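You operate a simulated robot arm through the tools that you are given. There is no shell and no other tool. Be economical: measure what you need, move in short steps, check, and stop when the job is done.

You are at the controls of a simulated robot arm. One attempt, no reset.

## Task
Put things in order on the blue table. At the end: the grey oil can is on the black leads carton (marked "JUMP LEADS"); the red tape roll stands where the grey oil can stood; the yellow mango tin stands where the red tape roll stood; the cream name block (marked "Omar") from the blue table stands on top of the black iron weight; whatever was shut is shut again. Leave all else as you found it, and nothing knocked over. Set down upright: oil can.
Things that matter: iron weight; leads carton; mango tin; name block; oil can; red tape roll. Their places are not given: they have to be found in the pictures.

It is judged by the outcome, as a careful person would: the job done as asked, and still so three seconds after it is handed in. It fails if anything else is knocked over, pushed out of place, dropped, spilled or broken.

## Robot
A 6-joint arm with a two-finger parallel gripper, fixed in place. Base frame: the origin is at the foot of the arm, x ahead of it, y to its left, z up; the work surface is at about z = 0. Lengths are in cm, angles in rad, forces in N, time in s.
With the tool pointing down near the work surface it reaches from about 14 to 58 cm from the base axis. Its first joint turns from -1.152 to 1.152 rad. Payload 2.1 kg.
The TCP is the grasp point between the finger pads, 3 cm short of the fingertips. In the tool frame z runs along the fingers and y along their closing line. Largest opening 9.4 cm; finger width 2.8, thickness 1; the body of the gripper, 5 by 9.6 cm, starts 5.5 cm behind the TCP.
Orientation is told as [roll, pitch, yaw] about the base's x, y, z axes, in that order, counted from this pose: with the fingers straight down and closing along the base's y, the tool's x points along the base's -x, its y along +y and its z along -z.

## Interface
- The arm moves only by the tool servo_tool. Its argument "motion" is a list of rows, each a list of 7 numbers: the gripper command, from -1 (shut) to 1 (fully open), values between in proportion, then the shift along the base's x, y, z in cm, then the turn, a rotation vector about the base's x, y, z in rad. In form: [[fingers, x, y, z, ax, ay, az], ...]. A call has 1 to 10 rows; each row is the pose to reach, as a shift and turn from the pose commanded when the call began. A row lasts 0.2 s, in which the tool goes at most 5 cm and 0.15 rad; a call with a longer step from one row to the next is refused whole, and so is a gripper value outside its range. A pose out of reach is approached as far as the arm can. The call stops where the force on the tool passes 40 N (or 10 N more than at its start, if that is more) or the arm is blocked; 0.2 s more then pass. Each finger travels about 7.2 cm/s and halts on what it meets, pressing with about 32 N; the grip force reading is that of the motor and also rises with nothing between the fingers. The clock runs only during rows and for 0.2 s after the last one: add rows that repeat a pose to give the fingers time. It gives the time, the measured TCP pose, the force on the tool (base axes), the opening and the grip force at its end, in the units of the frame above (readings bear some noise), with the torque about the TCP (base axes, N m) and any sound that the robot's microphone picked up.
- Cameras (640 x 400 px; columns grow to the right, rows downward): "scene" is fixed at [5.23, -37.02, 48.41]; the picture's right is [0.81, -0.59, 0.00], its down [-0.33, -0.45, -0.83] and it looks along [0.49, 0.67, -0.55] (base axes); focal length 266 px, centre (320, 200). "wrist" rides on the gripper at [7.6, 1.4, -10.3] in the tool frame; the picture's right is [-0.18, 0.98, 0.00], its down [-0.75, -0.14, -0.64] and it looks along [-0.63, -0.12, 0.77] (tool axes); focal length 243 px, centre (320, 200).
- snapshot(camera): a new picture of that camera. The clock stands still meanwhile.
- measure_at(camera, pixels): there is no depth. For up to 12 entries [column, row, z] of the newest picture of that camera ("zoom" is the newest enlarged one), the place [x, y] in the base frame at which the ray of that pixel passes the height z, good to about 0.2 cm. The clock stands still meanwhile.
- enlarge(camera, box): a new picture of the part [left, top, right, bottom] of that camera's present view, enlarged. The clock stands still meanwhile.
- sign_off(): hands the job in; it is judged then, once.

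Work in short steps. Measure before you move; look again where a grasp or a placing could have gone wrong, and mend it. You have 80 turns and 34 pictures in all, those below and enlarged ones among them. Open the gripper and draw the arm clear of the work before you hand the job in, unless the task says otherwise; then end with one line.

The tools are called after ">>>" as a command line: name --pt "numbers of a row" for each row, then --argument value for the rest, lists and objects as JSON in quotes. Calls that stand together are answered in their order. servo_tool: Moves the arm, as the interface text tells. Its arguments: {"type":"object","properties":{"motion":{"type":"array","items":{"type":"array","items":{"type":"number"}}}},"required":["motion"]} The other tools are called the same way: snapshot (camera) takes a picture; measure_at (camera, pixels) gives the place at which the rays of pixels pass given heights; enlarge (camera, box) takes an enlarged picture of a part of a camera's view; sign_off () hands the job in.

At the start:

```text
time_s: 0.0
position: [23.28, 18.19, 33.25]
tcp_rot: [-0.001, 0.0, -0.001]
contact_force: [-0.4, 0.3, -0.4]
ft_torque: [-0.02, 0.01, 0.02]
opening: 9.39
gripper_force: 0.2
```

scene: 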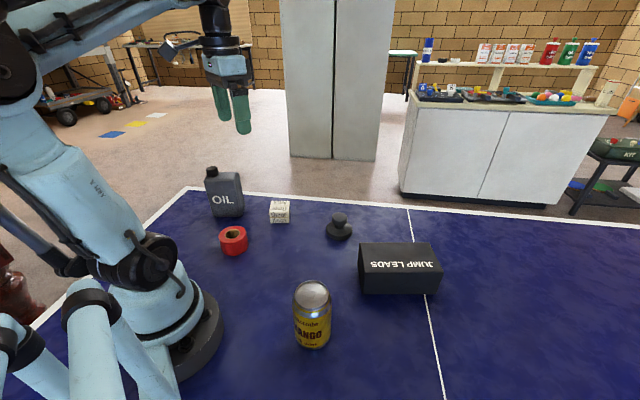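
wrist: 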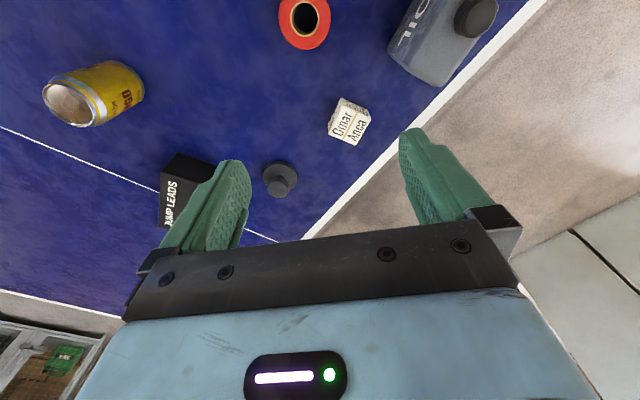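

The pictures show all the items on the blue table; I enlarge the can/tape/block area (about 190-360, 150-270) and the carton/tin area to see details.

>>> enlarge --camera "scene" --box '[190, 150, 370, 262]'

>>> enlarge --camera "wrist" --box '[240, 0, 560, 200]'

>>> enlarge --camera "scene" --box '[270, 200, 470, 360]'

```text
3.56 times, centred on (280, 206) of scene
```

zoom: 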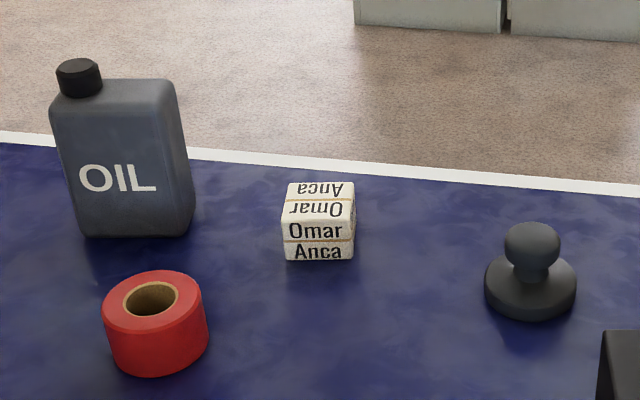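

```text
2.00 times, centred on (400, 100) of wrist
```

zoom: 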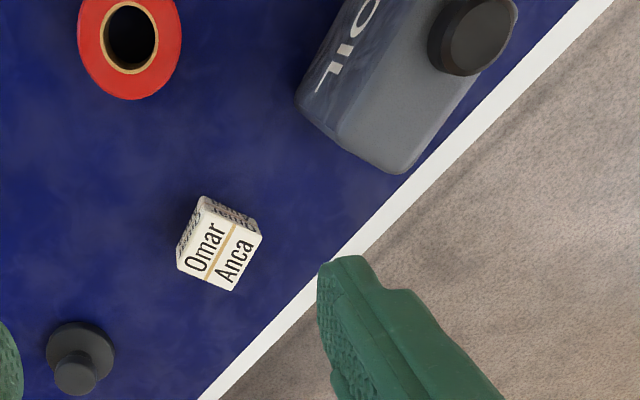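

```text
2.50 times, centred on (370, 280) of scene
```

zoom: 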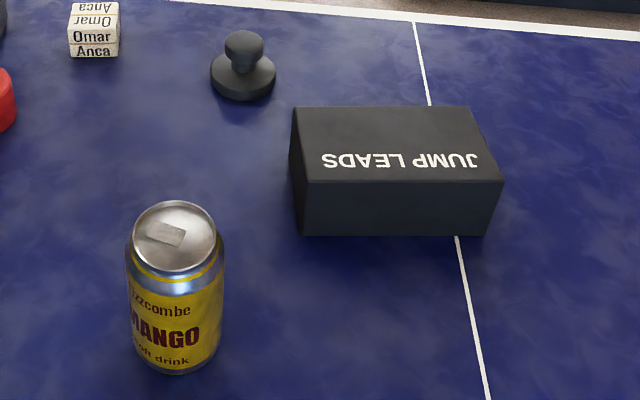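

I measure the base and top points of each item in scene pixels: can base (213,216),(241,216),(245,209); block base corners (270,222),(289,222.6); the weight disc, tape, tin and carton corners.

>>> measure_at --camera "scene" --pixels '[[213.1, 216.1, 0], [240.7, 216.4, 0], [244.9, 208.8, 0], [234.5, 255.5, 0], [270.2, 222.5, 0], [289, 222.8, 0], [326.1, 231, 1], [352.2, 231, 1], [339, 239.7, 0], [339.3, 218, 5], [218.8, 233, 3], [247.2, 235, 3]]'

>>> measure_at --camera "scene" --pixels '[[312, 349, 0], [294, 340, 0], [331, 340, 0], [311, 293, 12], [364.8, 293.5, 0], [437.5, 294.5, 0], [363, 272, 6], [442, 272, 6], [358, 243, 6], [433, 243, 6], [229, 176, 15], [211.5, 170, 18]]'

>>> measure_at --camera "wrist" --pixels '[[328, 132, 4], [357, 145, 4], [370, 115, 4], [342, 98, 4], [281, 180, 5], [306, 18, 4], [475, 17, 18], [437, 86, 15], [388, 49, 15]]'

```text
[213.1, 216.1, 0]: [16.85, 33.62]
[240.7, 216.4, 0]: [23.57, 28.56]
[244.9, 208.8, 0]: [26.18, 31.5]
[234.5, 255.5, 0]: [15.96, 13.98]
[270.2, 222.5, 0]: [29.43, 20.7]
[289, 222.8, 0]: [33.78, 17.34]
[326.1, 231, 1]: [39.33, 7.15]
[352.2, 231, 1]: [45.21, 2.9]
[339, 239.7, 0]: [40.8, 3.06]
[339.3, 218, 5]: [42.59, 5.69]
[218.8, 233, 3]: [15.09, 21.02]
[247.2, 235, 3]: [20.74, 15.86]
```

```text
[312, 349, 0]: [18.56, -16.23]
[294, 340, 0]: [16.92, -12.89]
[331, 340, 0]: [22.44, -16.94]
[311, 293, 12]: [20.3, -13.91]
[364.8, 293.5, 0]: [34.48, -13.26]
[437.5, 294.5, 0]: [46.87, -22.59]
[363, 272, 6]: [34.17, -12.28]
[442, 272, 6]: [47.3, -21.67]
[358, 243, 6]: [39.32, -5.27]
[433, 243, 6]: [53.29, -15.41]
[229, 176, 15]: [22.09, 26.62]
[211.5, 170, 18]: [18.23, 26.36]
```

```text
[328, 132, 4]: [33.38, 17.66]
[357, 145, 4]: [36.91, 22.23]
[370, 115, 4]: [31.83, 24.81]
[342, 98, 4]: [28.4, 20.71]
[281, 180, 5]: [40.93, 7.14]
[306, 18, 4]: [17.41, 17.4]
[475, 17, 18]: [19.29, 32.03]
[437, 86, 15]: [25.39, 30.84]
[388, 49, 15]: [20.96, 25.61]
```

Everything is aligned along about (0.8, -0.6), i.e. yaw -0.64. I turn to yaw -0.64 and shift above the can (about (22.5,31)) at height to look down on it.

>>> servo_tool --pt "1 0 2 0 0 0 -0.13" --pt "1 0 4 0 0 0 -0.26" --pt "1 0 6 0 0 0 -0.39" --pt "1 0 8 0 0 0 -0.52" --pt "1 0 10 0 0 0 -0.64" --pt "1 0 10 0 0 0 -0.64"

>>> snapshot --camera "wrist"

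```text
time_s: 1.4
position: [23.21, 28.25, 33.34]
tcp_rot: [0.0, 0.001, -0.64]
contact_force: [0.3, 0.4, 0.2]
ft_torque: [-0.03, 0.01, -0.01]
opening: 9.39
gripper_force: 0.0
```

```text
28 pictures are left
```

wrist: 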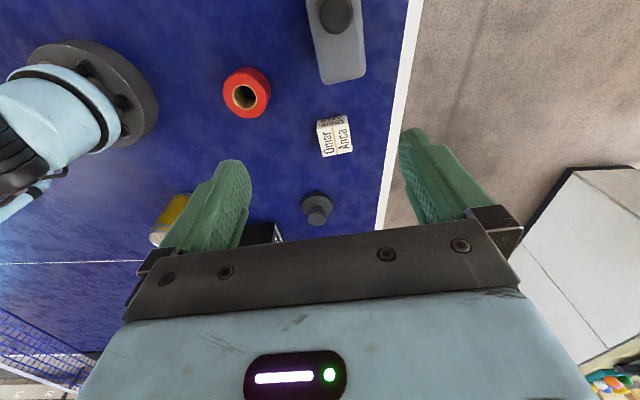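

The can's top shows at about (313-364, 0-82). I enlarge it for accurate measuring.

>>> enlarge --camera "wrist" --box '[200, 0, 400, 125]'

```text
3.20 times, centred on (300, 62) of wrist
```

zoom: 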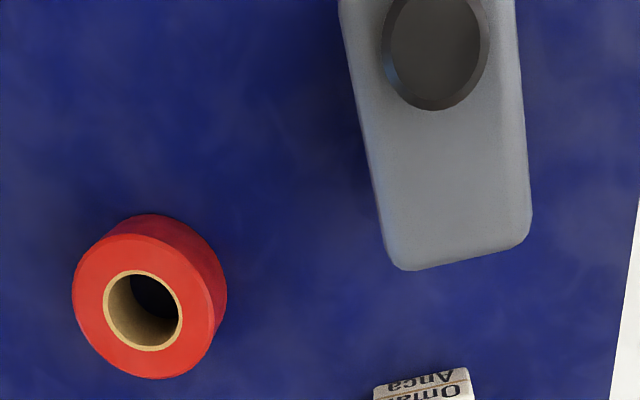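

I measure the can's top edges, cap, and tape ring in the enlarged picture.

>>> measure_at --camera "zoom" --pixels '[[350, 80, 14], [378, 215, 14], [519, 60, 14], [531, 200, 14], [415, 270, 14], [500, 252, 14], [437, 50, 17], [144, 308, 4], [72, 290, 4], [214, 325, 4], [140, 378, 4], [165, 214, 0]]'

```text
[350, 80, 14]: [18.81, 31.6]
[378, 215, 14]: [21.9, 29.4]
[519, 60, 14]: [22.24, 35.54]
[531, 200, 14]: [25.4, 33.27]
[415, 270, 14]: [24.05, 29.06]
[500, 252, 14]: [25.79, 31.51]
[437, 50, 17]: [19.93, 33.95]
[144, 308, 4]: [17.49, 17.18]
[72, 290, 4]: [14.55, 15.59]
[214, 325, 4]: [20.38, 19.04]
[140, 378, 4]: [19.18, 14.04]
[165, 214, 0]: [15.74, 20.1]
```

Cross-checking with the scene camera suggests the can is shorter (body ~12, cap ~14.5). I remeasure with several heights.

>>> measure_at --camera "zoom" --pixels '[[350, 80, 11.5], [378, 215, 11.5], [519, 60, 11.5], [531, 200, 11.5], [415, 270, 11.5], [500, 252, 11.5], [437, 50, 14], [144, 308, 3.5]]'

>>> measure_at --camera "scene" --pixels '[[212, 168, 14], [212, 168, 15], [236, 172.5, 11.5], [236, 172.5, 12.5], [205, 180, 11.5], [205.5, 178, 12.5]]'

```text
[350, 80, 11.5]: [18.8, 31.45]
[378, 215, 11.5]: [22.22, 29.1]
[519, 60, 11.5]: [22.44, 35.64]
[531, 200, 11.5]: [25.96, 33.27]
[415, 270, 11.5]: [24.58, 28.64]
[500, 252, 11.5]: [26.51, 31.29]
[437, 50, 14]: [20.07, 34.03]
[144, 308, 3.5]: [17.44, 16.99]
```

```text
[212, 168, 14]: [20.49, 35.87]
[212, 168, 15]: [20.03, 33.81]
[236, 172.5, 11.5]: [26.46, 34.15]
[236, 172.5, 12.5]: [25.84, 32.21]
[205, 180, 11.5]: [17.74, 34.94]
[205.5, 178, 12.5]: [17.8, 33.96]
```

Can centre ≈ (22, 32.8), body top ~12.3, cap top ~14.9. I move over it and descend to TCP z≈18 (fingertips just at cap height), then check.

>>> servo_tool --pt "1 -0.6 2.3 0 0 0 0.01" --pt "1 -1.2 4.5 0 0 0 0.02" --pt "1 -1.2 4.5 -4 0 0 0.02" --pt "1 -1.2 4.5 -8 0 0 0.02" --pt "1 -1.2 4.5 -12 0 0 0.02" --pt "1 -1.2 4.5 -14.5 0 0 0.02" --pt "1 -1.2 4.5 -14.5 0 0 0.02"

>>> snapshot --camera "scene"

>>> snapshot --camera "wrist"

```text
time_s: 3.0
position: [21.95, 32.44, 18.7]
tcp_rot: [0.0, 0.0, -0.62]
contact_force: [1.4, 0.3, 0.1]
ft_torque: [-0.01, 0.0, -0.02]
opening: 9.43
gripper_force: 0.0
```

```text
26 pictures are left
```

scene: 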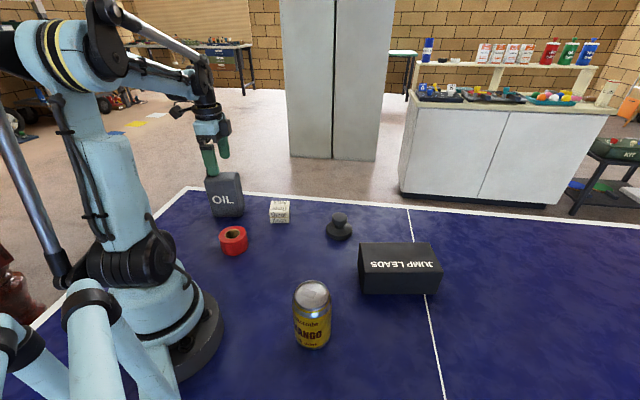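

```text
25 pictures are left
```

wrist: 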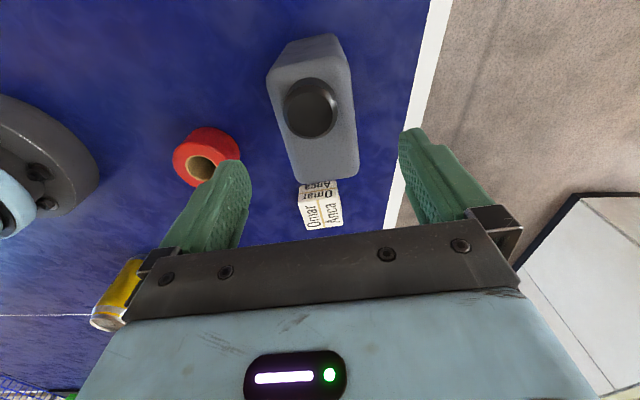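

The can's top now shows fully, corners ≈ (268,72),(345,62),(359,165),(293,175); I measure at z 12.3.

>>> measure_at --camera "wrist" --pixels '[[268, 78, 12.3], [348, 68, 12.3], [290, 172, 12.3], [359, 165, 12.3], [305, 184, 12.3], [350, 176, 12.3], [309, 108, 14.9], [200, 167, 3.5]]'

```text
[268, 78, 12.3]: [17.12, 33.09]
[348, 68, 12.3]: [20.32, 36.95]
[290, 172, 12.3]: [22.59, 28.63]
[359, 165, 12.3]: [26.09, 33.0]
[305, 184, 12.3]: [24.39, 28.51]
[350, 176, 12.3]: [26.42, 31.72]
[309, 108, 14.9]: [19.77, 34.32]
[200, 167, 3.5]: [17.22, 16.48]
```

TCP is centred within 0.3 cm. I descend to z≈10.6, close and let the fingers settle.

>>> servo_tool --pt "1 0 0.3 -3 0 0 0" --pt "1 0 0.3 -6 0 0 0" --pt "1 0 0.3 -8 0 0 0" --pt "1 0 0.3 -8 0 0 0" --pt "0 0 0.3 -8 0 0 0" --pt "-1 0 0.3 -8 0 0 0" --pt "-1 0 0.3 -8 0 0 0" --pt "-1 0 0.3 -8 0 0 0"

```text
time_s: 4.8
position: [22.18, 33.03, 10.83]
tcp_rot: [0.0, -0.001, -0.62]
contact_force: [-0.3, 0.0, -0.3]
ft_torque: [-0.01, -0.03, 0.0]
opening: 5.92
gripper_force: 31.7
```

Gripped at 5.9 cm. I lift gently to check the hold and weight.

>>> servo_tool --pt "-1 0 0 1 0 0 0" --pt "-1 0 0 3 0 0 0" --pt "-1 0 0 6 0 0 0" --pt "-1 0 0 9 0 0 0" --pt "-1 0 0 12 0 0 0" --pt "-1 0 0 14 0 0 0" --pt "-1 0 0 14 0 0 0"

>>> enlarge --camera "scene" --box '[180, 80, 500, 360]'

```text
time_s: 6.4
position: [21.89, 32.78, 24.6]
tcp_rot: [0.0, -0.001, -0.618]
contact_force: [0.3, -0.4, -4.6]
ft_torque: [0.01, 0.0, -0.01]
opening: 5.94
gripper_force: 32.4
```

```text
1.43 times, centred on (340, 220) of scene
```

zoom: 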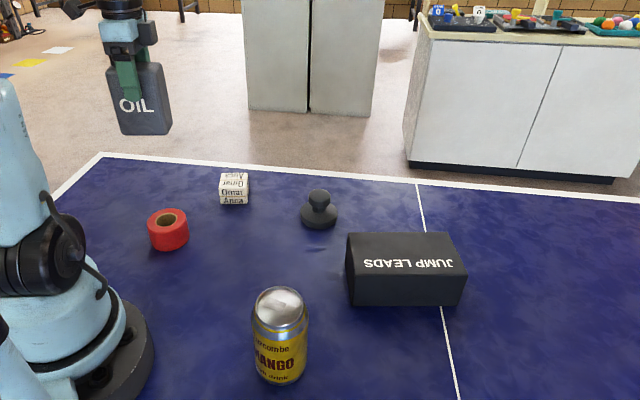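

Can held (~0.47 kg). I measure the carton's corners in scene pixels at several heights to fix its height.

>>> measure_at --camera "scene" --pixels '[[363.4, 293.6, 0], [436.8, 294.4, 0], [365.2, 272.8, 6], [365.2, 272.8, 7], [444, 272.8, 6], [444, 272.8, 7], [360.8, 242.8, 6], [360.8, 242.8, 7], [429.2, 242.8, 6], [429.2, 242.8, 7]]'

```text
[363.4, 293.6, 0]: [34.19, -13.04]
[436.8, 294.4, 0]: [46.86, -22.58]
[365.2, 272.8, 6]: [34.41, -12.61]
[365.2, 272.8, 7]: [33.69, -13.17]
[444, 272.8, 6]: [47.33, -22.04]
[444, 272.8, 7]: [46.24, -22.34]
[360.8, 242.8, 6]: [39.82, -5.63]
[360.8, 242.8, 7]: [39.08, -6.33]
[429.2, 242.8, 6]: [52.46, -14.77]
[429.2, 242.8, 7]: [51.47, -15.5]
```

Carton top: centre ≈ (43.1, -14.0), height ≈ 6.5, same heading. I carry the can over at height, in two stages.

>>> servo_tool --pt "-1 1.2 -2 1 0 0 0" --pt "-1 2.8 -5.6 1.5 0 0 0" --pt "-1 4.4 -9.2 1.5 0 0 0" --pt "-1 6 -12.8 1.5 0 0 0" --pt "-1 7.6 -16.4 1.5 0 0 0" --pt "-1 9.2 -20 1.5 0 0 0" --pt "-1 10.8 -23.6 1.5 0 0 0" --pt "-1 12.4 -27.2 1.5 0 0 0"

>>> servo_tool --pt "-1 1.6 -3.6 0 0 0 0" --pt "-1 3.2 -7.2 0 0 0 0" --pt "-1 4.8 -10.8 0 0 0 0" --pt "-1 6.4 -14.4 0 0 0 0" --pt "-1 7.8 -17.6 0 0 0 0" --pt "-1 8.8 -19.6 0 0 0 0" --pt "-1 8.8 -19.6 0 0 0 0" --pt "-1 8.8 -19.6 0 0 0 0"

>>> snapshot --camera "scene"

>>> snapshot --camera "wrist"

```text
time_s: 8.2
position: [34.62, 5.39, 26.34]
tcp_rot: [-0.001, 0.0, -0.621]
contact_force: [1.5, 0.0, -4.1]
ft_torque: [0.0, -0.02, -0.01]
opening: 5.92
gripper_force: 31.8
```

```text
time_s: 10.0
position: [43.08, -14.14, 26.21]
tcp_rot: [0.001, 0.001, -0.621]
contact_force: [0.4, 0.1, -4.2]
ft_torque: [-0.02, 0.0, 0.06]
opening: 5.93
gripper_force: 32.0
```

```text
23 pictures are left
```

scene: 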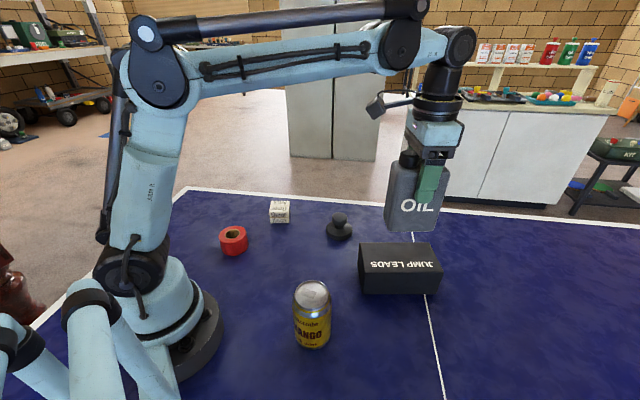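

```text
22 pictures are left
```

wrist: 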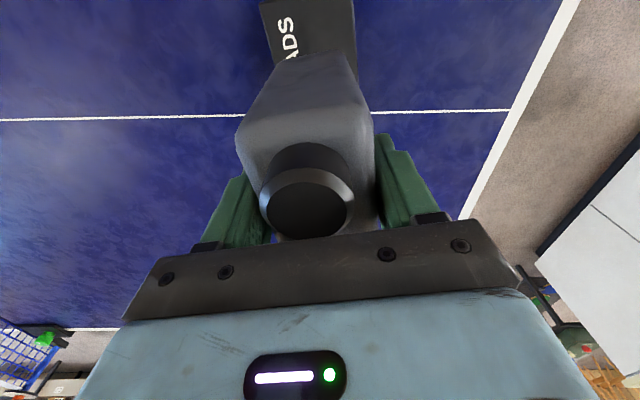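

The can is upright over the carton, TCP (43.1,-14.1). I lower to about 0.6 cm above contact, then in small steps.

>>> servo_tool --pt "-1 0 0.1 -3 0 0 0" --pt "-1 0 0.1 -6 0 0 0" --pt "-1 0 0.1 -7.8 0 0 0" --pt "-1 0 0.1 -8.1 0 0 0" --pt "-1 0 0.1 -8.1 0 0 0"

>>> servo_tool --pt "-1 0 0 -0.2 0 0 0" --pt "-1 0 0 -0.4 0 0 0" --pt "-1 0 0 -0.6 0 0 0" --pt "-1 0 0 -0.7 0 0 0" --pt "-1 0 0 -0.7 0 0 0"

```text
time_s: 11.2
position: [43.24, -13.81, 18.26]
tcp_rot: [0.002, 0.0, -0.62]
contact_force: [-0.9, -0.4, -4.5]
ft_torque: [0.02, -0.04, -0.01]
opening: 5.92
gripper_force: 31.7
```

```text
time_s: 12.4
position: [43.15, -13.87, 17.51]
tcp_rot: [0.0, -0.001, -0.619]
contact_force: [2.7, -2.9, 26.0]
ft_torque: [-0.02, -0.04, 0.01]
opening: 5.94
gripper_force: 32.0
```

Contact made (26 N up). I ease back 0.15 cm and open the fingers.

>>> servo_tool --pt "-1 0 0 0.12 0 0 0" --pt "-0.2 0 0 0.15 0 0 0" --pt "0.3 0 0 0.15 0 0 0" --pt "1 0 0 0.15 0 0 0" --pt "1 0 0 0.15 0 0 0" --pt "1 0 0 3 0 0 0" --pt "1 0 0 7 0 0 0" --pt "1 0 0 10 0 0 0" --pt "1 0 0 10 0 0 0"

>>> snapshot --camera "scene"

```text
time_s: 14.4
position: [43.12, -14.04, 27.54]
tcp_rot: [0.0, 0.0, -0.619]
contact_force: [-0.4, -0.4, -0.4]
ft_torque: [-0.02, -0.02, -0.02]
opening: 9.41
gripper_force: 0.1
```

```text
21 pictures are left
```

scene: 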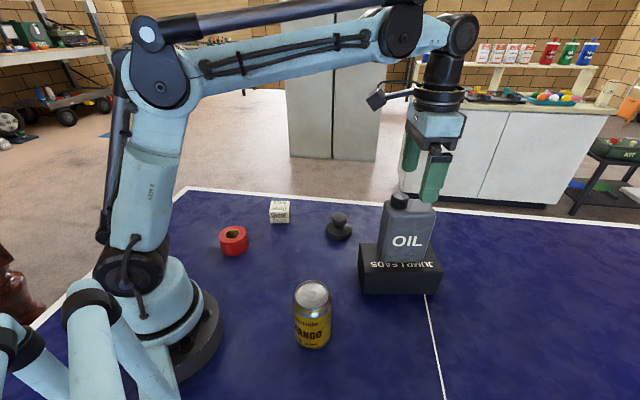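

The can stands upright on the carton. Next I fly to near the tape roll, for a downward look at it.

>>> servo_tool --pt "1 -2.1 2.7 1 0 0 0" --pt "1 -4.8 6.1 1 0 0 0" --pt "1 -7.5 9.5 1 0 0 0" --pt "1 -10.2 13 1 0 0 0" --pt "1 -12.9 16.5 1 0 0 0" --pt "1 -15.6 20 1 0 0 0" --pt "1 -18.3 23.5 1 0 0 0" --pt "1 -20.5 26.3 1 0 0 0" --pt "1 -21.1 27 0 0 0 0" --pt "1 -21.1 27 0 0 0 0"

>>> enlarge --camera "wrist" --box '[160, 0, 480, 200]'

```text
time_s: 16.6
position: [22.12, 13.26, 27.61]
tcp_rot: [0.0, 0.001, -0.62]
contact_force: [-0.1, -0.1, -0.6]
ft_torque: [0.0, -0.02, 0.01]
opening: 9.41
gripper_force: 0.1
```

```text
2.00 times, centred on (320, 100) of wrist
```

zoom: 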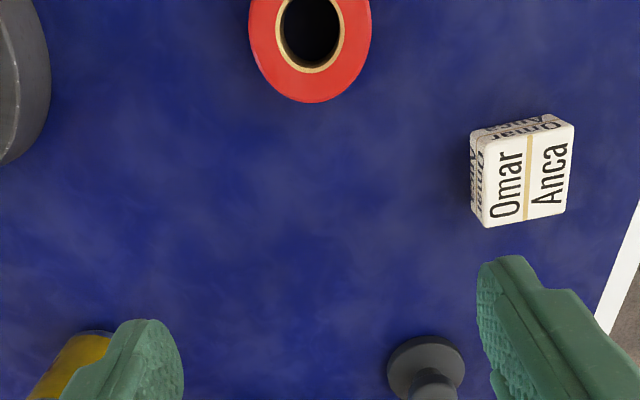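

I measure the tape ring (left 248, right 371, near 103, hole centre (311,27)) and the block top corners.

>>> measure_at --camera "zoom" --pixels '[[248, 20, 4], [371, 20, 4], [310, 103, 4], [311, 27, 4], [310, 103, 5], [311, 27, 5], [485, 147, 4.5], [573, 124, 4.5], [566, 210, 4.5], [487, 228, 4.5], [471, 205, 0]]'

>>> measure_at --camera "scene" --pixels '[[218.8, 233, 4], [247.2, 235, 4], [232.5, 225.8, 4], [232.5, 225.8, 5], [232.8, 233.5, 4], [232.8, 233.5, 5], [269.6, 211.1, 4.5], [289.8, 211, 4.5], [289.3, 201, 4.5], [271.6, 201.2, 4.5]]'

```text
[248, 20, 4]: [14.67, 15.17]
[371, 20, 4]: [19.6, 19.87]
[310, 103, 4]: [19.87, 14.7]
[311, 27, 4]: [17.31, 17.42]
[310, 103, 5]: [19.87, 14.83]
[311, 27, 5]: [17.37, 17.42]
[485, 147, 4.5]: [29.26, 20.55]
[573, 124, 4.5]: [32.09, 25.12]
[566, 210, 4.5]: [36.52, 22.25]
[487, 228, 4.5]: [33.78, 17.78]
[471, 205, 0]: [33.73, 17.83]
```

```text
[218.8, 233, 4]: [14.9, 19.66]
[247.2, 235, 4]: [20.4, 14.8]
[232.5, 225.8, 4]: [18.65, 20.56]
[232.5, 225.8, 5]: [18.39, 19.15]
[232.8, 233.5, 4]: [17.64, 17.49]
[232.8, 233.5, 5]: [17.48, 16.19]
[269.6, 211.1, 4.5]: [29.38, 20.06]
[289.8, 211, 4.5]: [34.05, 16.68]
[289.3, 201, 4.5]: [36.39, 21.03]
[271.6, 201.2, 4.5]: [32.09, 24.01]
```

Tape centre ≈ (17.25,17.4), diameter ≈6.8, height ≈4. I move over it and descend to z≈8.5.

>>> servo_tool --pt "1 -2.5 2.1 -1 0 0 0" --pt "1 -4.9 4.15 -4 0 0 0" --pt "1 -4.9 4.15 -8 0 0 0" --pt "1 -4.9 4.15 -12 0 0 0" --pt "1 -4.9 4.15 -16 0 0 0" --pt "1 -4.9 4.15 -18 0 0 0" --pt "1 -4.9 4.15 -18 0 0 0"

>>> snapshot --camera "wrist"

```text
time_s: 18.2
position: [17.09, 17.3, 9.45]
tcp_rot: [0.001, -0.001, -0.62]
contact_force: [0.6, 0.6, 0.5]
ft_torque: [0.03, -0.03, 0.0]
opening: 9.42
gripper_force: 0.0
```

```text
19 pictures are left
```

wrist: 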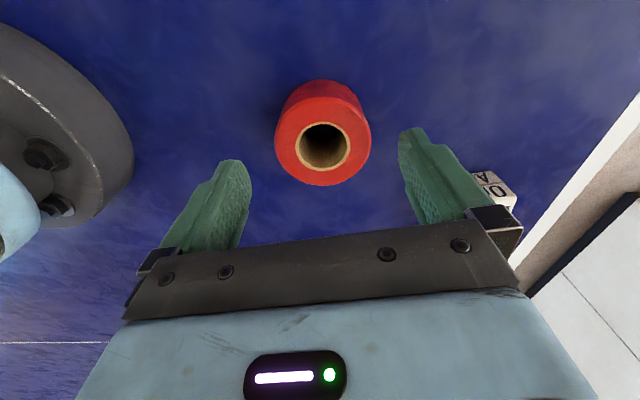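

Ring centre at about (323,140), I check it at z=4.

>>> measure_at --camera "wrist" --pixels '[[274, 145, 4], [371, 145, 4], [323, 186, 4], [323, 146, 4], [323, 146, 5]]'

```text
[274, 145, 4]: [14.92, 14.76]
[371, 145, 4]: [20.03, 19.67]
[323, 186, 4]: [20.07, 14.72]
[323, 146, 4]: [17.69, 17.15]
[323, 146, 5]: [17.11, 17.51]
```

Centred. I descend to z≈3.7 and close.

>>> servo_tool --pt "1 0.2 0.1 -3 0 0 0" --pt "1 0.2 0.1 -5 0 0 0" --pt "1 0.2 0.1 -5.7 0 0 0" --pt "1 0.2 0.1 -5.7 0 0 0" --pt "0.3 0.2 0.1 -5.7 0 0 0" --pt "-1 0.2 0.1 -5.7 0 0 0" --pt "-1 0.2 0.1 -5.7 0 0 0" --pt "-1 0.2 0.1 -5.7 0 0 0"

```text
time_s: 20.0
position: [17.35, 17.41, 3.49]
tcp_rot: [0.0, -0.001, -0.62]
contact_force: [-0.2, 0.3, -0.8]
ft_torque: [-0.03, -0.02, 0.0]
opening: 7.0
gripper_force: 32.1
```

Gripped (7.0 cm). Lift 6 cm and carry to the can's old place (21.8,32.85).

>>> servo_tool --pt "-1 0 0 2 0 0 0" --pt "-1 0 0 6 0 0 0" --pt "-1 1 3.5 7 0 0 0" --pt "-1 2 7 7 0 0 0" --pt "-1 3 10.5 7 0 0 0" --pt "-1 4 14 7 0 0 0" --pt "-1 4.45 15.4 7 0 0 0" --pt "-1 4.45 15.4 4 0 0 0" --pt "-1 4.45 15.4 1 0 0 0" --pt "-1 4.45 15.4 0.6 0 0 0"

>>> servo_tool --pt "-1 0 0 -0.2 0 0 0" --pt "-1 0 0 -0.4 0 0 0" --pt "-1 0 0 -0.6 0 0 0" --pt "-1 0 0 -0.6 0 0 0"

```text
time_s: 22.2
position: [21.87, 32.83, 4.25]
tcp_rot: [-0.001, -0.001, -0.619]
contact_force: [0.8, 0.2, -0.6]
ft_torque: [-0.02, -0.01, 0.0]
opening: 0.02
gripper_force: 31.9
```

```text
time_s: 23.2
position: [21.87, 32.86, 3.68]
tcp_rot: [0.001, 0.0, -0.62]
contact_force: [0.0, 0.0, 0.2]
ft_torque: [-0.02, -0.04, -0.04]
opening: 0.04
gripper_force: 32.2
```

The opening reads 0: the tape slipped out of the fingers. I look at the scene before anything else.

>>> snapshot --camera "scene"

>>> snapshot --camera "wrist"

```text
18 pictures are left
```

scene: 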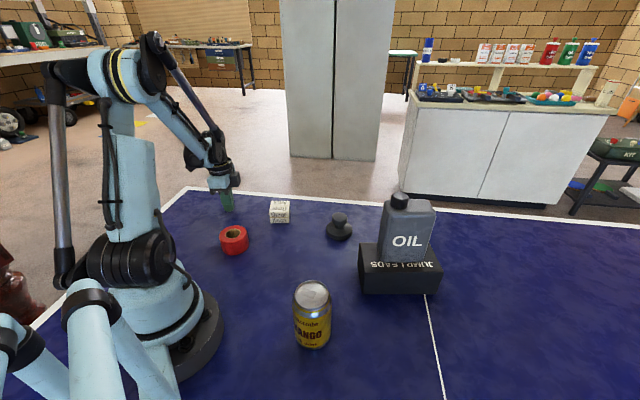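

```text
17 pictures are left
```

wrist: 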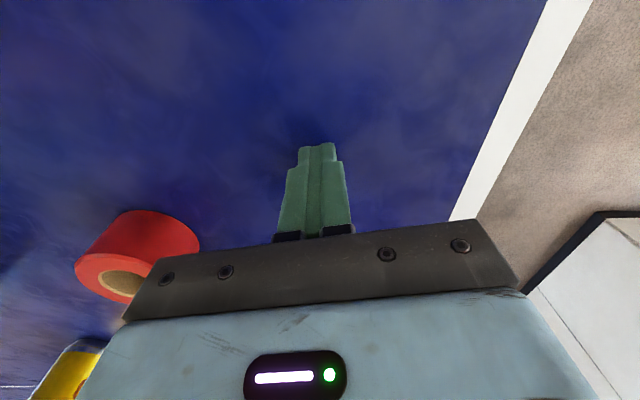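

>>> enlarge --camera "scene" --box '[200, 195, 296, 255]'

```text
6.67 times, centred on (248, 225) of scene
```

zoom: 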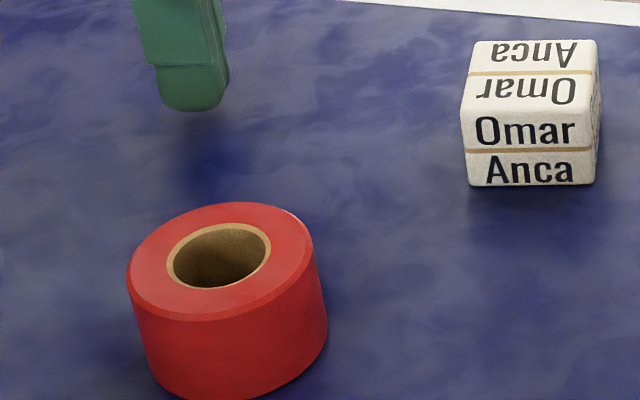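

The tape looks tilted, maybe still settling. I raise the arm slowly (fingers opening) and look again.

>>> servo_tool --pt "-1 0 0 4 0 0 0" --pt "0 0 0 8 0 0 0" --pt "1 0 -1 12 0 0 0" --pt "1 0 -5 16 0 0 0" --pt "1 0 -8 18 0 0 0" --pt "1 0 -11 20 0 0 0" --pt "1 0 -14 22 0 0 0" --pt "1 0 -14 22 0 0 0" --pt "1 0 -14 22 0 0 0"

>>> enlarge --camera "scene" --box '[200, 195, 296, 255]'

>>> snapshot --camera "wrist"

```text
refused: row 4 steps farther than a row can; nothing moved
```

```text
6.67 times, centred on (248, 225) of scene
```

zoom: 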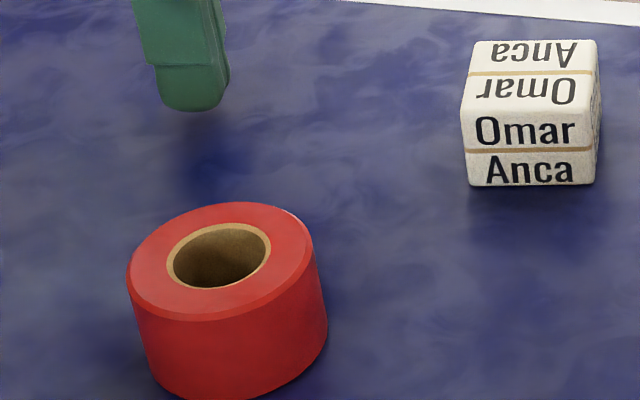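

```text
14 pictures are left
```

wrist: 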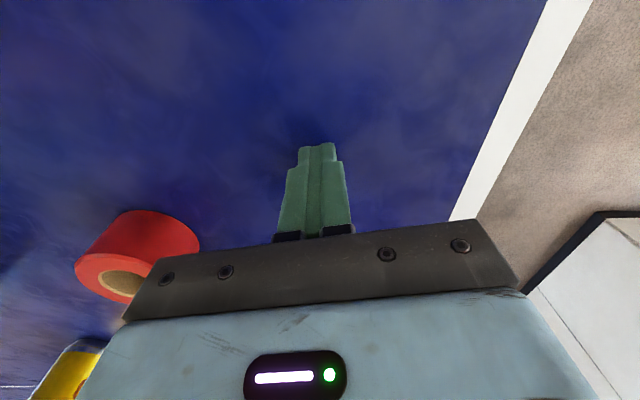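

That call was refused (row step too long). I redo it with shorter steps.

>>> servo_tool --pt "-1 0 0 4 0 0 0" --pt "0 0 0 8 0 0 0" --pt "1 0 0 12 0 0 0" --pt "1 0 -2 16 0 0 0" --pt "1 0 -6 18 0 0 0" --pt "1 0 -10 20 0 0 0" --pt "1 0 -14 22 0 0 0" --pt "1 0 -17 22 0 0 0" --pt "1 0 -17 22 0 0 0"

```text
time_s: 25.2
position: [22.01, 15.81, 25.89]
tcp_rot: [0.001, 0.001, -0.619]
contact_force: [0.6, -0.4, -0.1]
ft_torque: [-0.01, -0.02, 0.0]
opening: 9.39
gripper_force: 0.1
```

>>> enlarge --camera "wrist" --box '[160, 0, 480, 200]'

>>> enlarge --camera "scene" --box '[192, 205, 288, 265]'

```text
2.00 times, centred on (320, 100) of wrist
```

zoom: 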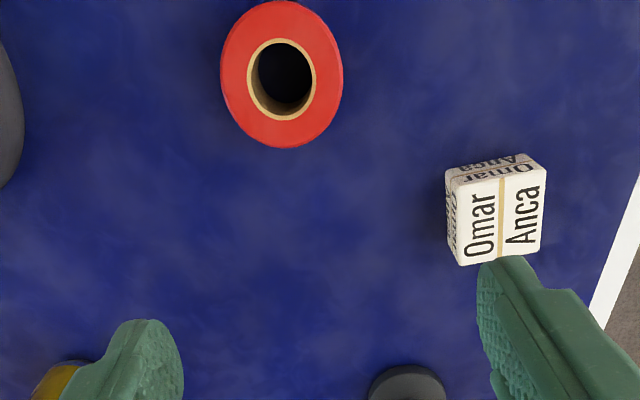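

```text
6.67 times, centred on (240, 235) of scene
```

zoom: 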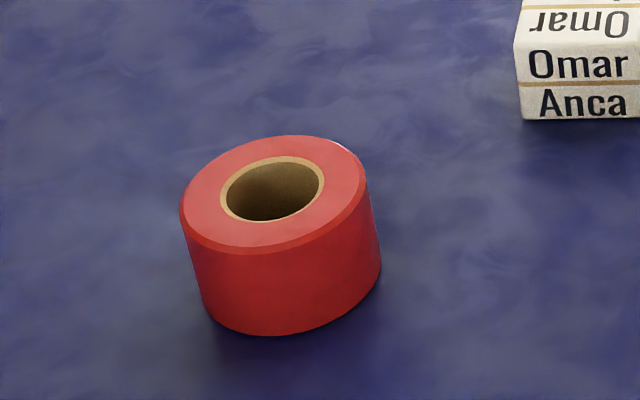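

The tape is flat on the table (the slant is lens perspective). I measure where it is now from the wrist pixels (hole centre (301.5,39)).

>>> measure_at --camera "wrist" --pixels '[[301.5, 39, 4.2], [270, 37, 4.2], [331.5, 40, 4.2], [299, 74, 4.2], [300, 0.5, 4.2]]'

>>> measure_at --camera "scene" --pixels '[[219.3, 235, 4.2], [246.5, 235, 4.2], [233, 255, 0], [237, 255, 0]]'

```text
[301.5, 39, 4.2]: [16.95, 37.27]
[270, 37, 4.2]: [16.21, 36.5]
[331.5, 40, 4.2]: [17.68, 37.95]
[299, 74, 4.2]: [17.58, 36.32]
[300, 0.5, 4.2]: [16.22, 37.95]
```

```text
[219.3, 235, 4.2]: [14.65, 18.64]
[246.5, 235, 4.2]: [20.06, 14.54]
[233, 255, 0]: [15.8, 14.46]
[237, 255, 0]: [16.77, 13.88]
```

The scene shows the tape still at its old place (within ~0.3 cm): it slipped straight away on lifting. I regrasp at (17.3,17.4), a bit lower, then lift very slowly.

>>> servo_tool --pt "1 -2.4 0.8 -3 0 0 0" --pt "1 -4.7 1.55 -6.5 0 0 0" --pt "1 -4.7 1.55 -11 0 0 0" --pt "1 -4.7 1.55 -15.5 0 0 0" --pt "1 -4.7 1.55 -19.5 0 0 0" --pt "1 -4.7 1.55 -22 0 0 0" --pt "1 -4.7 1.55 -22.5 0 0 0" --pt "1 -4.7 1.55 -22.5 0 0 0"

>>> servo_tool --pt "0.5 0 0 0 0 0 0" --pt "0 0 0 0 0 0 0" --pt "-1 0 0 0 0 0 0" --pt "-1 0 0 0 0 0 0" --pt "-1 0 0 0 0 0 0" --pt "-1 0 0 0.2 0 0 0" --pt "-1 0 0 0.5 0 0 0" --pt "-1 0 0 0.8 0 0 0"

```text
time_s: 27.0
position: [17.23, 17.79, 3.35]
tcp_rot: [-0.001, 0.001, -0.618]
contact_force: [-0.8, -1.0, 0.0]
ft_torque: [0.0, 0.0, 0.04]
opening: 9.36
gripper_force: 0.0
```

```text
time_s: 28.8
position: [17.28, 17.51, 4.09]
tcp_rot: [-0.002, 0.001, -0.62]
contact_force: [-0.5, 0.0, -0.6]
ft_torque: [0.0, 0.01, -0.02]
opening: 7.02
gripper_force: 32.1
```

Opening still 7.0 but almost no weight. I lift slowly 1.5 cm more and look.

>>> servo_tool --pt "-1 0 0 0.3 0 0 0" --pt "-1 0 0 0.6 0 0 0" --pt "-1 0 0 0.9 0 0 0" --pt "-1 0 0 1.2 0 0 0" --pt "-1 0 0 1.2 0 0 0"

>>> enlarge --camera "scene" --box '[192, 205, 288, 265]'

```text
time_s: 30.0
position: [17.22, 17.5, 5.34]
tcp_rot: [0.001, 0.0, -0.619]
contact_force: [0.5, 0.7, -0.4]
ft_torque: [-0.01, -0.01, 0.04]
opening: 7.02
gripper_force: 32.1
```

```text
6.67 times, centred on (240, 235) of scene
```

zoom: 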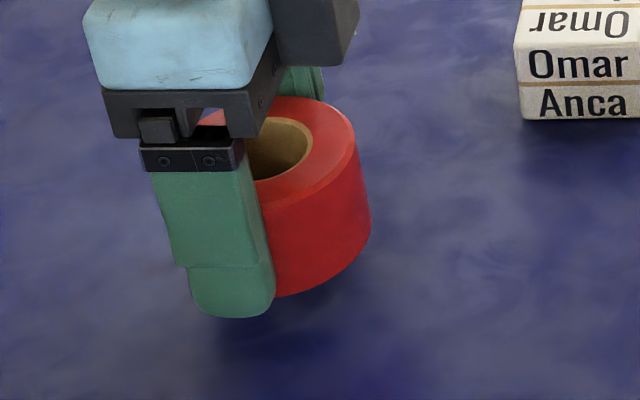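

The tape is now lifted. I carry it low and slowly, checking the opening on the way.

>>> servo_tool --pt "-1 0.15 0.5 0 0 0 0" --pt "-1 0.45 1.5 0 0 0 0" --pt "-1 0.9 3 0 0 0 0" --pt "-1 1.35 4.5 0 0 0 0" --pt "-1 1.8 6 0 0 0 0" --pt "-1 2.2 7.3 0 0 0 0" --pt "-1 2.4 8 0 0 0 0"

```text
time_s: 31.6
position: [19.63, 25.43, 5.32]
tcp_rot: [0.002, 0.0, -0.621]
contact_force: [0.2, -0.6, -0.2]
ft_torque: [0.04, -0.04, -0.01]
opening: 7.02
gripper_force: 31.7
```

Still held at 7.02. I continue to (21.8,32.85).

>>> servo_tool --pt "-1 0.15 0.5 0 0 0 0" --pt "-1 0.45 1.5 0 0 0 0" --pt "-1 0.9 3 0 0 0 0" --pt "-1 1.35 4.5 0 0 0 0" --pt "-1 1.75 6 0 0 0 0" --pt "-1 2.05 7 0 0 0 0" --pt "-1 2.17 7.4 0 0 0 0" --pt "-1 2.17 7.4 0 0 0 0"

>>> enlarge --camera "scene" --box '[180, 170, 276, 230]'

```text
time_s: 33.4
position: [21.72, 32.84, 5.27]
tcp_rot: [0.003, -0.001, -0.62]
contact_force: [-0.3, 0.5, -1.6]
ft_torque: [0.0, -0.01, 0.0]
opening: 7.02
gripper_force: 31.9
```

```text
6.67 times, centred on (228, 200) of scene
```

zoom: 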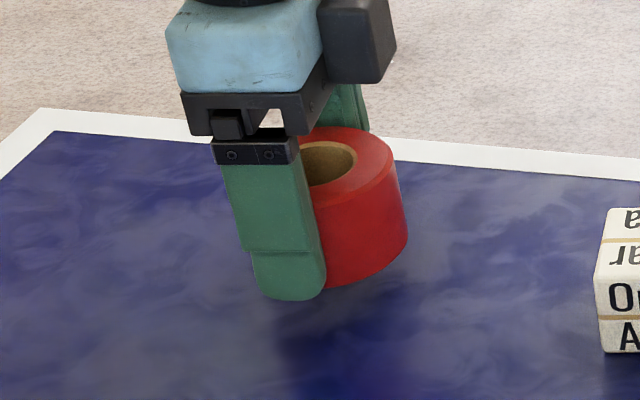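

Tape is centred between the fingers. I lower: bottom should touch at TCP z≈3.35.

>>> servo_tool --pt "-1 0.1 0 -0.4 0 0 0" --pt "-1 0.1 0 -0.9 0 0 0" --pt "-1 0.1 0 -1.3 0 0 0" --pt "-1 0.1 0 -1.6 0 0 0" --pt "-1 0.1 0 -1.8 0 0 0" --pt "-1 0.1 0 -1.95 0 0 0" --pt "-1 0.1 0 -1.95 0 0 0"

```text
time_s: 35.0
position: [21.79, 32.86, 3.35]
tcp_rot: [0.001, 0.0, -0.62]
contact_force: [1.0, -0.8, 4.8]
ft_torque: [0.06, 0.07, 0.02]
opening: 7.04
gripper_force: 31.9
```

Touchdown (≈5 N). I open and rise straight up.

>>> servo_tool --pt "0 0 0 0 0 0 0" --pt "0.6 0 0 0 0 0 0" --pt "1 0 0 0 0 0 0" --pt "1 0 0 0 0 0 0" --pt "1 0 0 3 0 0 0" --pt "1 0 0 7 0 0 0" --pt "1 0 0 12 0 0 0" --pt "1 0 0 17 0 0 0" --pt "1 0 0 22 0 0 0" --pt "1 0 -2 24 0 0 0"

>>> servo_tool --pt "1 0 -4.7 0 0 0 0" --pt "1 0 -9.4 0 0 0 0" --pt "1 0 -14.1 0 0 0 0" --pt "1 -0.5 -18.8 0 0 0 0" --pt "1 -1 -23.5 0 0 0 0" --pt "1 -1.5 -28.2 0 0 0 0" --pt "1 -2 -32.9 0 0 0 0" --pt "1 -2.5 -37.6 0 0 0 0" --pt "1 -2.8 -42.3 0 0 0 0" --pt "1 -2.8 -45 0 0 0 0"

>>> snapshot --camera "wrist"

>>> snapshot --camera "scene"

```text
time_s: 37.2
position: [21.84, 30.77, 27.12]
tcp_rot: [-0.002, 0.0, -0.618]
contact_force: [0.2, -0.2, -0.3]
ft_torque: [0.01, -0.01, -0.05]
opening: 9.39
gripper_force: 0.0
```

```text
time_s: 39.4
position: [19.05, -14.3, 27.31]
tcp_rot: [0.0, 0.001, -0.619]
contact_force: [-0.8, -0.5, 0.0]
ft_torque: [0.02, 0.01, 0.01]
opening: 9.41
gripper_force: 0.0
```

```text
9 pictures are left
```

wrist: 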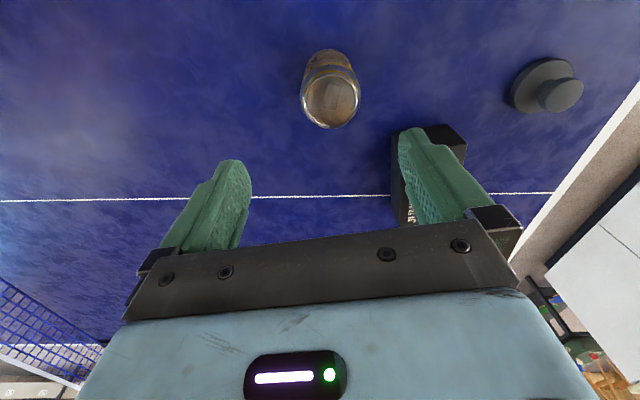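

```text
8 pictures are left
```

scene: 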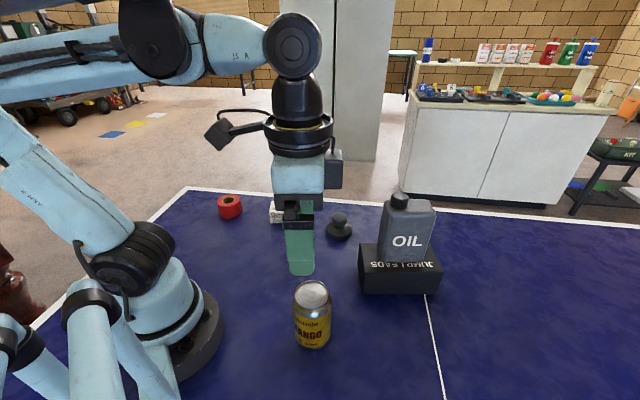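

I measure the tin (wrist: lid centre (331,100), edges 302/360, base far edge (330,48)) and the weight's knob (560,95) and disc.

>>> measure_at --camera "wrist" --pixels '[[302, 100, 11], [360, 98, 11], [331, 128, 11], [331, 100, 11], [331, 100, 12], [330, 49, 0], [560, 95, 5], [510, 92, 1], [545, 58, 1]]'

>>> measure_at --camera "scene" --pixels '[[312, 292, 10], [312, 292, 11], [312, 292, 12], [339.3, 217, 4], [339.3, 217, 5], [339.3, 217, 6], [294, 338, 0], [331, 338, 0], [312.5, 349, 0]]'

```text
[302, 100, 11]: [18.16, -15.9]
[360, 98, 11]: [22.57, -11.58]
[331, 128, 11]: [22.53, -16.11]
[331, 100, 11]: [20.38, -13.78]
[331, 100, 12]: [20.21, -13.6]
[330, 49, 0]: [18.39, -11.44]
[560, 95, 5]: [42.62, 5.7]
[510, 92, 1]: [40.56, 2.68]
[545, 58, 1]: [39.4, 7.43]
```

```text
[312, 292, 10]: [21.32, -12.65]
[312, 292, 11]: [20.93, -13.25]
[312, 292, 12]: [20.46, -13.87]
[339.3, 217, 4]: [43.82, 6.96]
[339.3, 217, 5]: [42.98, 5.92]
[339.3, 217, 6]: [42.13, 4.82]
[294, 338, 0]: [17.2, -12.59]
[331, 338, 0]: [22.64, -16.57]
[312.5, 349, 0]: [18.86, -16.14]
```

Tin centre ≈ (20.5,-13.65), height ≈11.7. I go above it and descend to TCP z≈7.6, then close.

>>> servo_tool --pt "1 0.8 0.4 0 0 0 0" --pt "1 1.45 0.65 -2 0 0 0" --pt "1 1.45 0.65 -6 0 0 0" --pt "1 1.45 0.65 -10 0 0 0" --pt "1 1.45 0.65 -13 0 0 0" --pt "1 1.45 0.65 -16 0 0 0" --pt "1 1.45 0.65 -18.5 0 0 0" --pt "1 1.45 0.65 -19.7 0 0 0" --pt "1 1.45 0.65 -19.7 0 0 0"

>>> servo_tool --pt "0.6 0 0 0 0 0 0" --pt "0.3 0 0 0 0 0 0" --pt "-1 0 0 0 0 0 0" --pt "-1 0 0 0 0 0 0" --pt "-1 0 0 0 0 0 0" --pt "-1 0 0 0.2 0 0 0" --pt "-1 0 0 0.5 0 0 0" --pt "-1 0 0 1 0 0 0" --pt "-1 0 0 1 0 0 0"

```text
time_s: 41.4
position: [20.48, -13.49, 7.54]
tcp_rot: [0.0, -0.001, -0.621]
contact_force: [-0.6, -0.3, -0.6]
ft_torque: [0.0, -0.01, 0.03]
opening: 9.39
gripper_force: 0.1
```

```text
time_s: 43.4
position: [20.57, -13.43, 8.66]
tcp_rot: [-0.001, 0.001, -0.62]
contact_force: [0.9, -0.5, -3.2]
ft_torque: [-0.03, -0.03, -0.02]
opening: 6.62
gripper_force: 32.5
```

Tin held (3.2 N, 6.62 cm). I lift slowly and carry it in an outward arc to (17.25,17.4).

>>> servo_tool --pt "-1 0 0 0.6 0 0 0" --pt "-1 0 0 1.8 0 0 0" --pt "-1 0 0 3.4 0 0 0" --pt "-1 0.4 1 4.4 0 0 0" --pt "-1 1.2 3 4.8 0 0 0" --pt "-1 2.2 5.5 4.8 0 0 0" --pt "-1 3.2 8 4.8 0 0 0" --pt "-1 4 10.5 4.8 0 0 0" --pt "-1 4.4 12.5 4.8 0 0 0" --pt "-1 4.5 13.5 4.8 0 0 0"

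>>> servo_tool --pt "-1 -0.2 1 0 0 0 0" --pt "-1 -0.8 3 0 0 0 0" --pt "-1 -1.7 5.5 0 0 0 0" --pt "-1 -2.8 8 0 0 0 0" --pt "-1 -4 10.5 0 0 0 0" --pt "-1 -5.3 13 0 0 0 0" --pt "-1 -6.6 15.3 0 0 0 0" --pt "-1 -7.5 16.8 0 0 0 0" --pt "-1 -7.8 17.3 0 0 0 0" --pt "-1 -7.8 17.3 0 0 0 0"

```text
time_s: 45.6
position: [24.93, 0.08, 13.5]
tcp_rot: [-0.001, -0.001, -0.62]
contact_force: [0.0, -0.1, -3.4]
ft_torque: [-0.01, -0.02, -0.01]
opening: 6.62
gripper_force: 31.7
```

```text
time_s: 47.8
position: [17.17, 17.27, 13.29]
tcp_rot: [0.0, -0.001, -0.621]
contact_force: [0.1, 0.1, -3.2]
ft_torque: [-0.04, 0.04, -0.05]
opening: 6.6
gripper_force: 32.8
```

Over the tape's old place. I lower to just above contact and then touch down in small steps.

>>> servo_tool --pt "-1 0.1 0.1 -1 0 0 0" --pt "-1 0.1 0.1 -2.5 0 0 0" --pt "-1 0.1 0.1 -4 0 0 0" --pt "-1 0.1 0.1 -5 0 0 0" --pt "-1 0.1 0.1 -5.4 0 0 0" --pt "-1 0.1 0.1 -5.6 0 0 0" --pt "-1 0.1 0.1 -5.75 0 0 0" --pt "-1 0.1 0.1 -5.75 0 0 0"

```text
time_s: 49.6
position: [17.15, 17.34, 7.76]
tcp_rot: [0.0, -0.001, -0.62]
contact_force: [-0.8, -0.3, -2.6]
ft_torque: [-0.01, -0.02, 0.0]
opening: 6.62
gripper_force: 32.3
```

Not yet in contact (-2.6 N still hanging); I go down in 0.1 cm steps.

>>> servo_tool --pt "-1 0 0 -0.1 0 0 0" --pt "-1 0 0 -0.2 0 0 0" --pt "-1 0 0 -0.2 0 0 0"

```text
time_s: 50.4
position: [17.29, 17.36, 7.52]
tcp_rot: [0.001, 0.0, -0.618]
contact_force: [-1.8, -6.6, 27.0]
ft_torque: [-0.08, 0.02, 0.09]
opening: 6.64
gripper_force: 31.9
```

Contact. Ease back 0.1, open, rise, and move towards the block.

>>> servo_tool --pt "-1 0 0 0.12 0 0 0" --pt "0.1 0 0 0.12 0 0 0" --pt "0.6 0 0 0.12 0 0 0" --pt "1 0 0 0.12 0 0 0" --pt "1 0 0 0.12 0 0 0" --pt "1 0 0 3 0 0 0" --pt "1 0 0 7 0 0 0" --pt "1 0 0 11 0 0 0" --pt "1 0 0 15 0 0 0" --pt "1 0 0 15 0 0 0"

>>> servo_tool --pt "1 4 1 0 0 0 0" --pt "1 8 2 0 0 0 0" --pt "1 12 3 -1 0 0 0.02" --pt "1 15.6 4 -2 0 0 0.04" --pt "1 15.6 4 -6 0 0 0.04" --pt "1 15.6 4 -8 0 0 0.04" --pt "1 15.6 4 -8 0 0 0.04"

>>> snapshot --camera "wrist"

```text
time_s: 52.6
position: [17.2, 17.45, 22.5]
tcp_rot: [0.001, 0.0, -0.621]
contact_force: [0.0, -1.1, -0.1]
ft_torque: [-0.01, 0.04, -0.02]
opening: 9.4
gripper_force: 0.1
```

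```text
time_s: 54.2
position: [32.96, 21.26, 14.32]
tcp_rot: [0.001, 0.0, -0.58]
contact_force: [-0.4, 1.1, 0.2]
ft_torque: [-0.01, 0.0, -0.03]
opening: 9.38
gripper_force: 0.0
```

```text
7 pictures are left
```

wrist: 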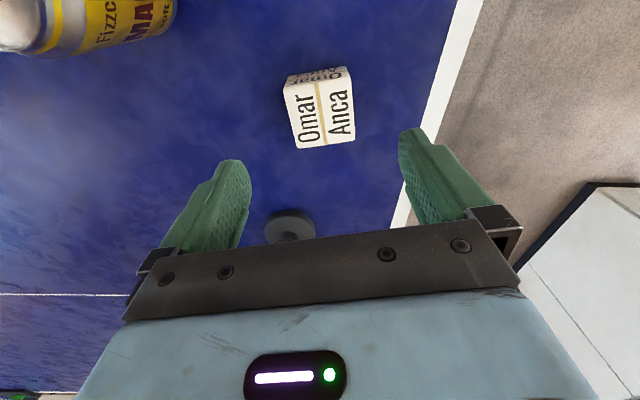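

Block top corners at (284,88),(350,78),(355,140),(297,149); measure them.

>>> measure_at --camera "wrist" --pixels '[[284, 88, 4.5], [350, 78, 4.5], [355, 140, 4.5], [297, 149, 4.5], [290, 76, 0], [346, 66, 0]]'

```text
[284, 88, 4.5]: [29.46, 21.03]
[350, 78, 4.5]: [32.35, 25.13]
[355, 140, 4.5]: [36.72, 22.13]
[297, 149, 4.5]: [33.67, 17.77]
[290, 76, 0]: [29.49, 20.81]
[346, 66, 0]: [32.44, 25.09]
```

Block centre (33.05,21.5), yaw ≈ -0.615, height 4.5. I descend to z≈3.5 and grip, then lift slowly.

>>> servo_tool --pt "1 0.1 0.2 -3 0 0 -0.035" --pt "1 0.1 0.2 -6 0 0 -0.035" --pt "1 0.1 0.2 -9 0 0 -0.035" --pt "1 0.1 0.2 -10.5 0 0 -0.035" --pt "1 0.1 0.2 -10.8 0 0 -0.035" --pt "1 0.1 0.2 -10.8 0 0 -0.035"

>>> servo_tool --pt "0.4 0 0 0 0 0 0" --pt "-1 0 0 0 0 0 0" --pt "-1 0 0 0 0 0 0" --pt "-1 0 0 0 0 0 0" --pt "-1 0 0 0 0 0 0" --pt "-1 0 0 0.2 0 0 0" --pt "-1 0 0 0.6 0 0 0" --pt "-1 0 0 1.2 0 0 0" --pt "-1 0 0 2 0 0 0" --pt "-1 0 0 2 0 0 0"

```text
time_s: 55.6
position: [33.03, 21.52, 3.62]
tcp_rot: [-0.001, -0.001, -0.616]
contact_force: [1.1, -0.4, 0.1]
ft_torque: [-0.04, 0.0, -0.01]
opening: 9.4
gripper_force: 0.0
```

```text
time_s: 57.8
position: [33.03, 21.54, 5.66]
tcp_rot: [-0.001, 0.0, -0.613]
contact_force: [0.7, -0.3, -1.5]
ft_torque: [-0.01, 0.0, 0.03]
opening: 5.87
gripper_force: 32.2
```

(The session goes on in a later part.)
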